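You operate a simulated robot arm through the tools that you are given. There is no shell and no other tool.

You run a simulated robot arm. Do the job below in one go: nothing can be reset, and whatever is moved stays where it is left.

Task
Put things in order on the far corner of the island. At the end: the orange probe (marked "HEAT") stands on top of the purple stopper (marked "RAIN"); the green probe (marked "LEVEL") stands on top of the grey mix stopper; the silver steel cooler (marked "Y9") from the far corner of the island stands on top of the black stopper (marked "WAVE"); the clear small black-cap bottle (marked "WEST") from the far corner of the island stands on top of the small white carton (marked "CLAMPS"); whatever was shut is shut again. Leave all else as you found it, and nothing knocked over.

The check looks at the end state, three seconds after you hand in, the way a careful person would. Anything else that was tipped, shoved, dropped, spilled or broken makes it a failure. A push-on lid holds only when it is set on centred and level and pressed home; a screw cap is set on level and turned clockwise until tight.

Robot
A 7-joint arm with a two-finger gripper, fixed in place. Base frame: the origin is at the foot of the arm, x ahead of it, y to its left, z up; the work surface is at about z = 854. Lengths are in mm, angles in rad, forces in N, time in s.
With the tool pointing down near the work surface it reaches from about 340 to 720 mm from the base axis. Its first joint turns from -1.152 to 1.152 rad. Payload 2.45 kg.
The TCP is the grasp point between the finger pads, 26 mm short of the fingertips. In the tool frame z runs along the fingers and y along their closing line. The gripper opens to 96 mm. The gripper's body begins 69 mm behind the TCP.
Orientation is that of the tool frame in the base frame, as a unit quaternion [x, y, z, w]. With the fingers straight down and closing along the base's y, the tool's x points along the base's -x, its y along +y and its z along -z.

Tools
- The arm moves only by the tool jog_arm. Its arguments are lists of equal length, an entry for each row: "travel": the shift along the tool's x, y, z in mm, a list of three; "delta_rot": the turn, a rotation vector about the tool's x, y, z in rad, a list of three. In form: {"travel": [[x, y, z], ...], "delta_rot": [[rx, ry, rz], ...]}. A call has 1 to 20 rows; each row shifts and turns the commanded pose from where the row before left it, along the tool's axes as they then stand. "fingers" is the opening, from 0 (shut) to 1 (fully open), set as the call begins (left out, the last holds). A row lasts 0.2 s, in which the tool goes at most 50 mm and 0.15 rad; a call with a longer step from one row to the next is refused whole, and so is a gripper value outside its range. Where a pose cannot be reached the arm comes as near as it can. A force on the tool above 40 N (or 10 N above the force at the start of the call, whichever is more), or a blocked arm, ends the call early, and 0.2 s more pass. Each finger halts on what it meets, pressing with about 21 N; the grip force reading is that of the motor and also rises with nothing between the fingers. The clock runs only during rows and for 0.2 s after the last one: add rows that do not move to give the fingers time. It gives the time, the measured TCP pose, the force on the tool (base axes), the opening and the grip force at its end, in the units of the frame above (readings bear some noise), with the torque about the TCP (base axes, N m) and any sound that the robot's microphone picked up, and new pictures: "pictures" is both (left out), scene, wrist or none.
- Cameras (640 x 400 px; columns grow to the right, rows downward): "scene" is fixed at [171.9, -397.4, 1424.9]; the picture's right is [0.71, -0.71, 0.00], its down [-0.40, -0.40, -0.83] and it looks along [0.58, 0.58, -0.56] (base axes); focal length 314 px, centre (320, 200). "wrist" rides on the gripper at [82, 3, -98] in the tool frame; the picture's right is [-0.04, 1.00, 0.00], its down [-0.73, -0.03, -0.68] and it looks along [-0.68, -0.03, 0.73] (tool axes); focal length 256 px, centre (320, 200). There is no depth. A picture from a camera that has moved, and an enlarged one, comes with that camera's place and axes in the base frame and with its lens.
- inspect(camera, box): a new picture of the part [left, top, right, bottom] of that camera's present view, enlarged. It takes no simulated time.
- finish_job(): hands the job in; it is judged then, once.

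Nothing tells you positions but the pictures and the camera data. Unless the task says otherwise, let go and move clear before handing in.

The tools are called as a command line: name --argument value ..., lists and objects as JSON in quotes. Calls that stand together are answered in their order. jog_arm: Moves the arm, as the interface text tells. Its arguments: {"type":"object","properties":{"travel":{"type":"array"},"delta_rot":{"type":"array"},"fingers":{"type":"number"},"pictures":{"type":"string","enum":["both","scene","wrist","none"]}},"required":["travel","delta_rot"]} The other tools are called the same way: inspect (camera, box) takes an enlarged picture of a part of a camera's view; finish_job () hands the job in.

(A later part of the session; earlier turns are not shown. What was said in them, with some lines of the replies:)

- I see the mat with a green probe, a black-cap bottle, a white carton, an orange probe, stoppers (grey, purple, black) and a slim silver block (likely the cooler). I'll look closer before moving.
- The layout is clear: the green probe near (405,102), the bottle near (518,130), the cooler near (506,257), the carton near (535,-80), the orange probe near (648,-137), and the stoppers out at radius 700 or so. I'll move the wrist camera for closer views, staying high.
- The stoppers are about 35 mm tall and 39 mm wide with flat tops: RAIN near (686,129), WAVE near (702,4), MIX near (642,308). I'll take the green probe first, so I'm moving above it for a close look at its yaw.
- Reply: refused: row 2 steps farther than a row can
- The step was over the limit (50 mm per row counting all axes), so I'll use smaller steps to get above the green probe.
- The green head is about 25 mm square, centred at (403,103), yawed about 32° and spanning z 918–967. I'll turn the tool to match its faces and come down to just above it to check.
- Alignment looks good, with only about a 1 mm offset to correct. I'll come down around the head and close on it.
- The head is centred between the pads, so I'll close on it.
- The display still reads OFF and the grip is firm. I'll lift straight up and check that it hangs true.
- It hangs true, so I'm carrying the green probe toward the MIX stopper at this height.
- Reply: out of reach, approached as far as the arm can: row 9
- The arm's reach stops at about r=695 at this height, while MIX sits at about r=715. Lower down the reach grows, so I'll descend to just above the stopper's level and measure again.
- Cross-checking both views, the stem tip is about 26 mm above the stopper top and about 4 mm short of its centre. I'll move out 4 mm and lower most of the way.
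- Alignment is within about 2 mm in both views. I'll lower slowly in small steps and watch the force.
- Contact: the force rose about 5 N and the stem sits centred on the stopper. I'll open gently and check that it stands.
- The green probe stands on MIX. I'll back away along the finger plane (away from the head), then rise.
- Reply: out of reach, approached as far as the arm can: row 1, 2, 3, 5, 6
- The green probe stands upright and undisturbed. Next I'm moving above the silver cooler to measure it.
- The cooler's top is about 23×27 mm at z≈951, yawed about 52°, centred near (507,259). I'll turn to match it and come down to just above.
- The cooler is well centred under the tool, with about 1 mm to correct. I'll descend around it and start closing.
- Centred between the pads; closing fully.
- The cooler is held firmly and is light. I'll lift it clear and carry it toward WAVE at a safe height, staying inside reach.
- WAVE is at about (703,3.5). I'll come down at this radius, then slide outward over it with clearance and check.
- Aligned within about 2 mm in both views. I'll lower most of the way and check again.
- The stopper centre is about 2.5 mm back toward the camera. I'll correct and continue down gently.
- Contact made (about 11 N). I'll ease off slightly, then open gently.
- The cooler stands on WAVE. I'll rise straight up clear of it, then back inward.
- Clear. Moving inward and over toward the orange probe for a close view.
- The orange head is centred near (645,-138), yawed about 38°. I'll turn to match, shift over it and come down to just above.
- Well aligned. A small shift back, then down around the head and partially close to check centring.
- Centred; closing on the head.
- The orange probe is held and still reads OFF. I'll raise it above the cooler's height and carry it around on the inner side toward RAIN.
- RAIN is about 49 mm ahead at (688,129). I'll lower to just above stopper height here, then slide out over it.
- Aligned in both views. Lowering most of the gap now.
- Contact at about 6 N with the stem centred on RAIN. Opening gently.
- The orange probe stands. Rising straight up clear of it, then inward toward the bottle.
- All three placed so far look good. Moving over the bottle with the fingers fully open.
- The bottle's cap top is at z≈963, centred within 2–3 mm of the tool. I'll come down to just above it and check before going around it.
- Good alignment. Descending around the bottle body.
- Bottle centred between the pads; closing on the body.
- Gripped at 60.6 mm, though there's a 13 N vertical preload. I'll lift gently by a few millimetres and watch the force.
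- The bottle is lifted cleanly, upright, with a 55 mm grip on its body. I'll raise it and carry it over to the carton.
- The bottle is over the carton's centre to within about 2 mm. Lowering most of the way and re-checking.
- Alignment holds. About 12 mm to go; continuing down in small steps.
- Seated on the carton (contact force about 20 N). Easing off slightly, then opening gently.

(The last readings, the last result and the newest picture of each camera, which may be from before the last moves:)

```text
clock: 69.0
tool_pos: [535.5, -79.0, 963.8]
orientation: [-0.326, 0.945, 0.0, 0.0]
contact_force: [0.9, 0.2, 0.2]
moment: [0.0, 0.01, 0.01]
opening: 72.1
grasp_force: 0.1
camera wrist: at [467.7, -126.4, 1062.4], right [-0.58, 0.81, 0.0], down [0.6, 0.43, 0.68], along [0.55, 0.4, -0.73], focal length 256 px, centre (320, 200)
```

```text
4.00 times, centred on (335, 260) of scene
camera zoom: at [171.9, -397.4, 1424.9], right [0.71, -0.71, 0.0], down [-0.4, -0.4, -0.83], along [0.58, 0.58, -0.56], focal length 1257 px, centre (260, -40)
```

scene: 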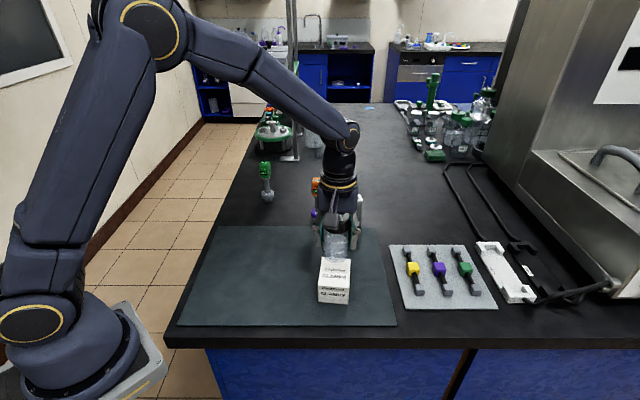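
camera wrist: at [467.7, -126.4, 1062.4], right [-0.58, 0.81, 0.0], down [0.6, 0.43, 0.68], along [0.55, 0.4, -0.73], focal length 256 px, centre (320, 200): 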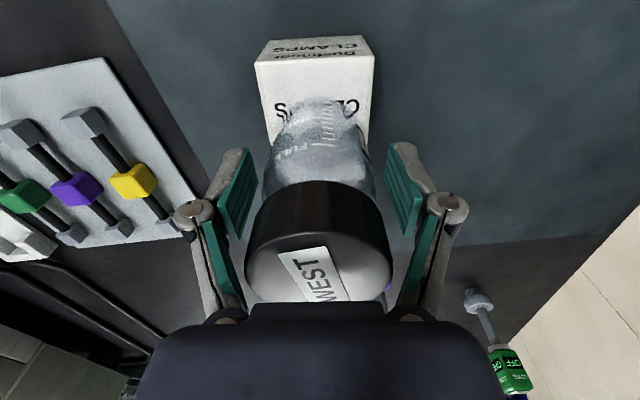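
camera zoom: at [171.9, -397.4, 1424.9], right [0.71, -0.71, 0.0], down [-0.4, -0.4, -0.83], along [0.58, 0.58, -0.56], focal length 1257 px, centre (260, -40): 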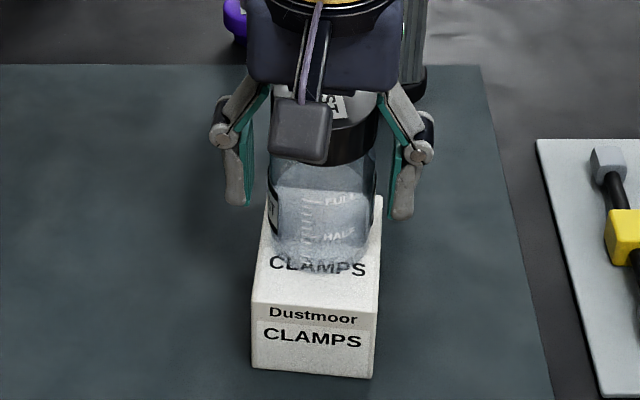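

The bottle stands. Opening fully, then straight up and clear.

jog_arm --travel '[[0, 0, 0], [0, 0, 0], [0, 0, -10], [0, 0, -25], [0, 0, -35], [0, 0, -40], [0, 0, -20], [0, 0, 0]]' --delta_rot '[[0, 0, 0], [0, 0, 0], [0, 0, 0], [0, 0, 0], [0, 0, 0], [0, 0, 0], [0, 0, 0], [0, 0, 0]]' --fingers 1.0 --pictures "both"

inspect --camera "wrist" --box '[220, 20, 420, 180]'

inspect --camera "scene" --box '[220, 140, 420, 320]'

```text
clock: 70.8
tool_pos: [536.6, -80.4, 1094.9]
orientation: [-0.325, 0.946, -0.001, 0.0]
contact_force: [0.2, -0.4, 0.2]
moment: [-0.01, 0.0, -0.02]
opening: 95.9
grasp_force: 0.1
camera wrist: at [470.0, -126.9, 1192.9], right [-0.58, 0.81, 0.0], down [0.6, 0.43, 0.68], along [0.55, 0.4, -0.73], focal length 256 px, centre (320, 200)
```

scene: 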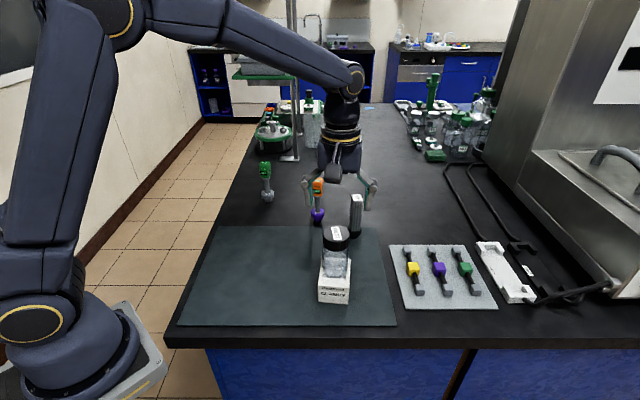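
wrist: 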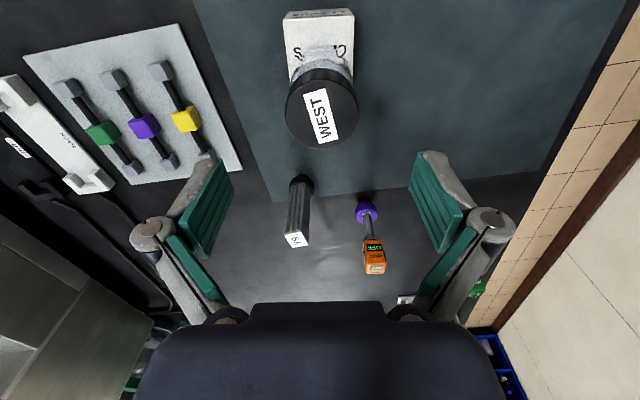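

```text
2.50 times, centred on (320, 100) of wrist
camera zoom: at [470.0, -126.9, 1192.9], right [-0.58, 0.81, 0.0], down [0.6, 0.43, 0.68], along [0.55, 0.4, -0.73], focal length 640 px, centre (320, 450)
```

zoom: 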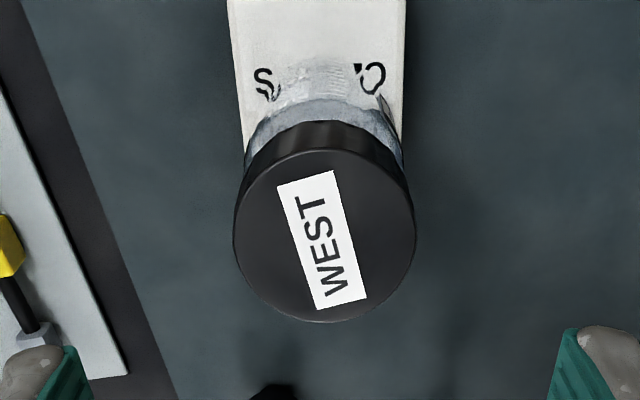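

```text
2.22 times, centred on (320, 230) of scene
camera zoom: at [171.8, -397.4, 1424.9], right [0.71, -0.71, 0.0], down [-0.4, -0.4, -0.83], along [0.58, 0.58, -0.56], focal length 698 px, centre (320, 133)
```

zoom: 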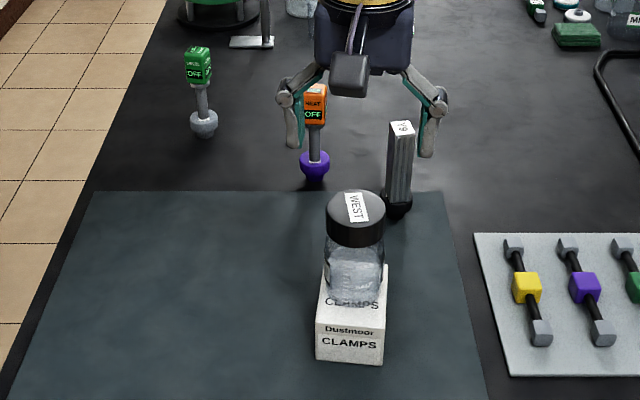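

All four stacks stand. I'll retract the arm up and inward, away from everything, then inspect each stack carefully.

jog_arm --travel '[[0, 0, -35], [0, 0, -35], [0, 0, -25], [35, 10, 0], [35, 10, 0], [35, 10, 0], [0, 30, 0], [0, 30, 0], [0, 0, 0]]' --delta_rot '[[0, 0, 0], [0, 0, 0], [0, 0, 0], [0, 0, 0], [0, 0, 0], [0, 0, 0], [0, 0, 0], [0, 0, 0], [0, 0, 0]]' --pictures "both"

inspect --camera "scene" --box '[300, 210, 380, 310]'

inspect --camera "scene" --box '[295, 160, 375, 250]'

inspect --camera "scene" --box '[240, 150, 300, 215]'

inspect --camera "scene" --box '[380, 220, 540, 320]'

```text
clock: 72.8
tool_pos: [395.3, -72.2, 1190.1]
orientation: [-0.325, 0.946, -0.001, 0.001]
contact_force: [-0.6, -0.5, -0.3]
moment: [-0.01, -0.03, 0.03]
opening: 96.0
grasp_force: 0.1
camera wrist: at [328.9, -119.0, 1287.7], right [-0.58, 0.81, 0.0], down [0.6, 0.43, 0.68], along [0.55, 0.4, -0.73], focal length 256 px, centre (320, 200)
```

scene: 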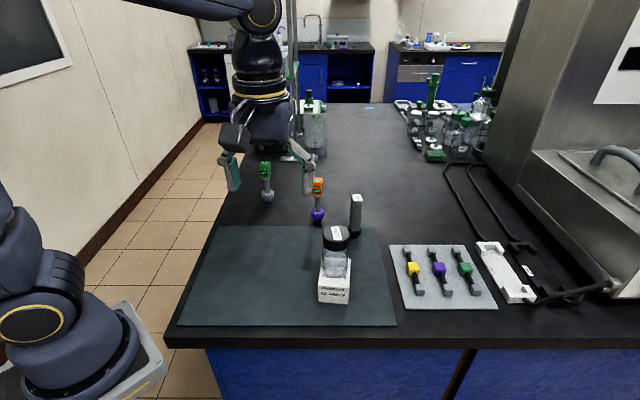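
wrist: 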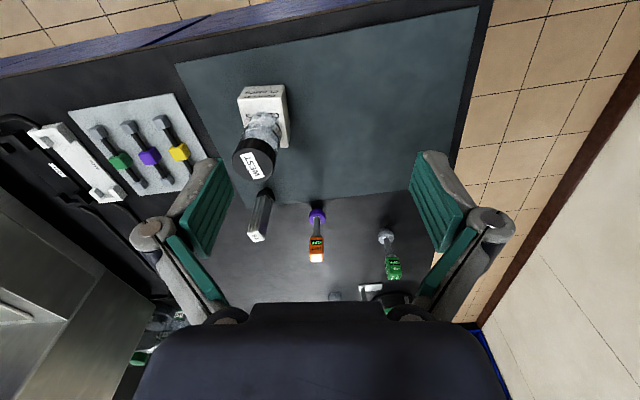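

```text
4.00 times, centred on (340, 260) of scene
camera zoom: at [171.8, -397.4, 1424.9], right [0.71, -0.71, 0.0], down [-0.4, -0.4, -0.83], along [0.58, 0.58, -0.56], focal length 1257 px, centre (240, -40)
```

zoom: 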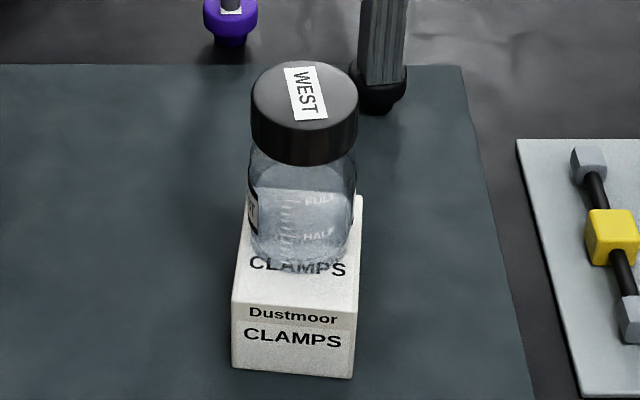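

```text
4.44 times, centred on (335, 205) of scene
camera zoom: at [171.8, -397.4, 1424.9], right [0.71, -0.71, 0.0], down [-0.4, -0.4, -0.83], along [0.58, 0.58, -0.56], focal length 1397 px, centre (253, 178)
```

zoom: 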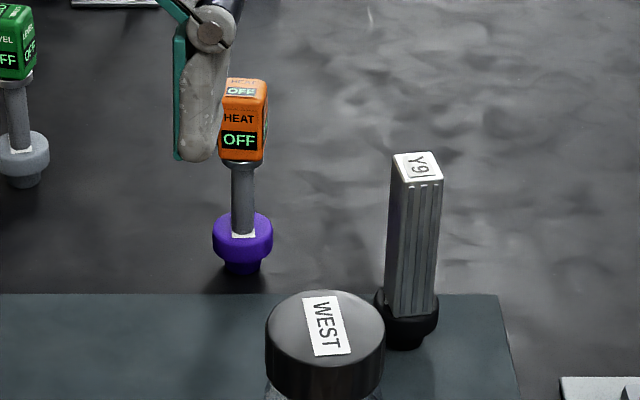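

```text
6.15 times, centred on (270, 182) of scene
camera zoom: at [171.8, -397.4, 1424.9], right [0.71, -0.71, 0.0], down [-0.4, -0.4, -0.83], along [0.58, 0.58, -0.56], focal length 1934 px, centre (628, 308)
```

zoom: 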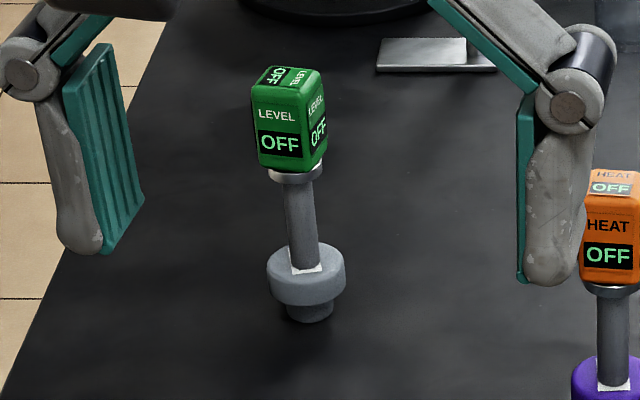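

```text
4.00 times, centred on (460, 270) of scene
camera zoom: at [171.8, -397.4, 1424.9], right [0.71, -0.71, 0.0], down [-0.4, -0.4, -0.83], along [0.58, 0.58, -0.56], focal length 1257 px, centre (-240, -80)
```

zoom: 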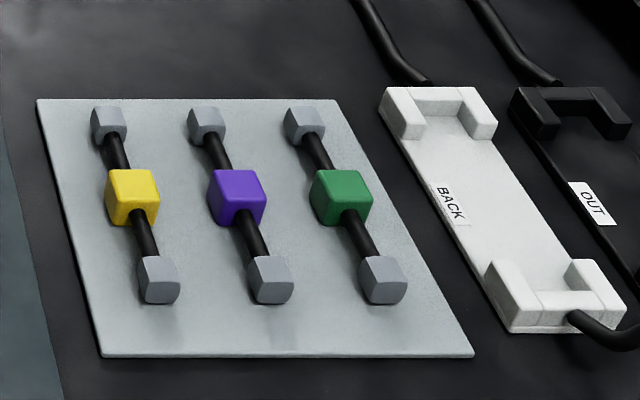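

Everything looks right. I'll wait a few seconds with the arm still to confirm that nothing drifts.

jog_arm --travel '[[0, 0, 0], [0, 0, 0], [0, 0, 0], [0, 0, 0], [0, 0, 0], [0, 0, 0], [0, 0, 0], [0, 0, 0], [0, 0, 0], [0, 0, 0], [0, 0, 0], [0, 0, 0]]' --delta_rot '[[0, 0, 0], [0, 0, 0], [0, 0, 0], [0, 0, 0], [0, 0, 0], [0, 0, 0], [0, 0, 0], [0, 0, 0], [0, 0, 0], [0, 0, 0], [0, 0, 0], [0, 0, 0]]' --pictures "both"

inspect --camera "wrist" --box '[210, 70, 420, 290]'

inspect --camera "scene" --box '[230, 150, 400, 310]'

```text
clock: 75.4
tool_pos: [396.1, -71.3, 1190.2]
orientation: [-0.326, 0.945, 0.0, 0.0]
contact_force: [-0.4, -0.4, 0.2]
moment: [0.0, -0.01, -0.03]
opening: 95.9
grasp_force: 0.1
camera wrist: at [329.2, -119.2, 1287.8], right [-0.58, 0.81, 0.0], down [0.6, 0.43, 0.68], along [0.55, 0.4, -0.73], focal length 256 px, centre (320, 200)
```

scene: 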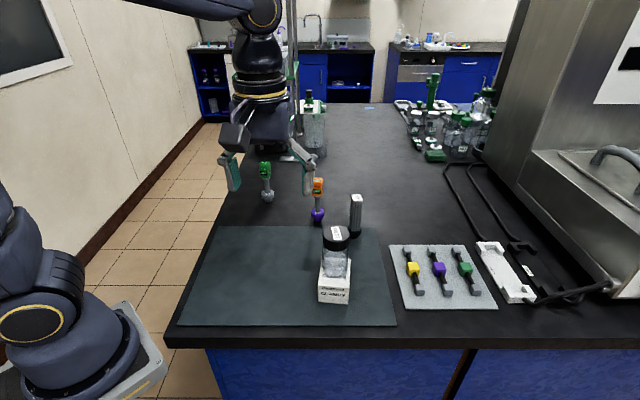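
wrist: 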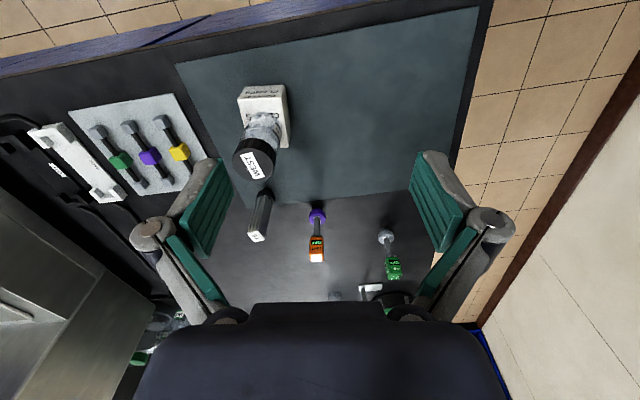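

```text
1.82 times, centred on (315, 180) of wrist
camera zoom: at [329.2, -119.2, 1287.8], right [-0.58, 0.81, 0.0], down [0.6, 0.43, 0.68], along [0.55, 0.4, -0.73], focal length 465 px, centre (329, 236)
```

zoom: 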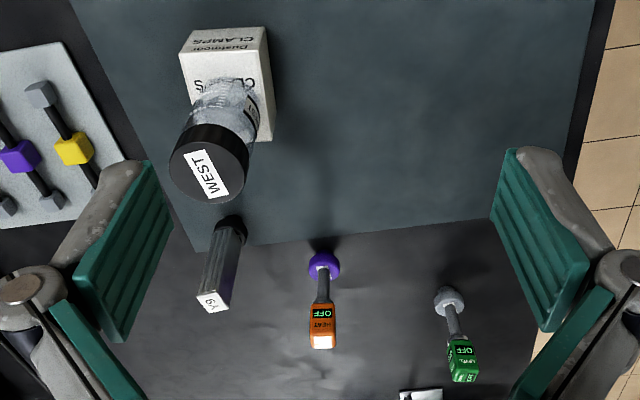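

```text
2.50 times, centred on (315, 230) of scene
camera zoom: at [171.9, -397.4, 1424.9], right [0.71, -0.71, 0.0], down [-0.4, -0.4, -0.83], along [0.58, 0.58, -0.56], focal length 786 px, centre (332, 125)
```

zoom: 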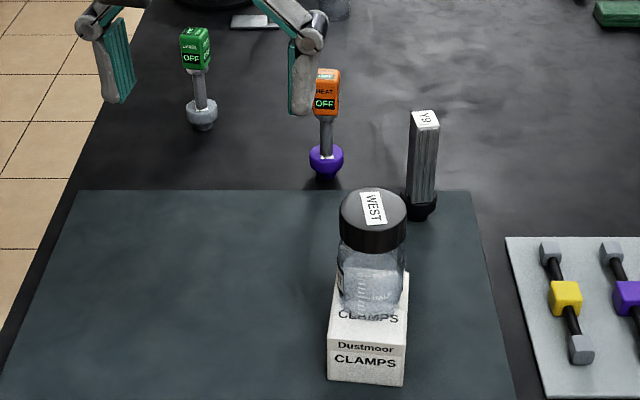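

All four stacks are standing: the orange probe on RAIN, the green probe on the grey MIX stopper, the Y9 cooler on WAVE and the WEST bottle on CLAMPS. The bottle's cap is still on, both probes still read OFF, nothing else has moved and the arm is clear, so I'm handing in.

finish_job

```text
The job is handed in.
```

The job is handed in, and all four items are where you asked. I held the arm still for about 2.5 s before handing in, and nothing moved:

- **Orange probe (HEAT):** stands on the purple RAIN stopper and still reads OFF.
- **Green probe (LEVEL):** stands on the grey MIX stopper and still reads OFF.
- **Steel cooler (Y9):** stands on the black WAVE stopper.
- **Black-cap bottle (WEST):** stands on the CLAMPS carton. Its cap was never removed and still looks seated.

I opened nothing else, knocked nothing over, and saw nothing else out of place. The gripper is open and the arm is clear.

While I gripped the bottle, the fingers first stopped at about 60 mm with a 13 N downward push, then settled to 55 mm as I lifted. The bottle stayed upright and showed no visible harm.
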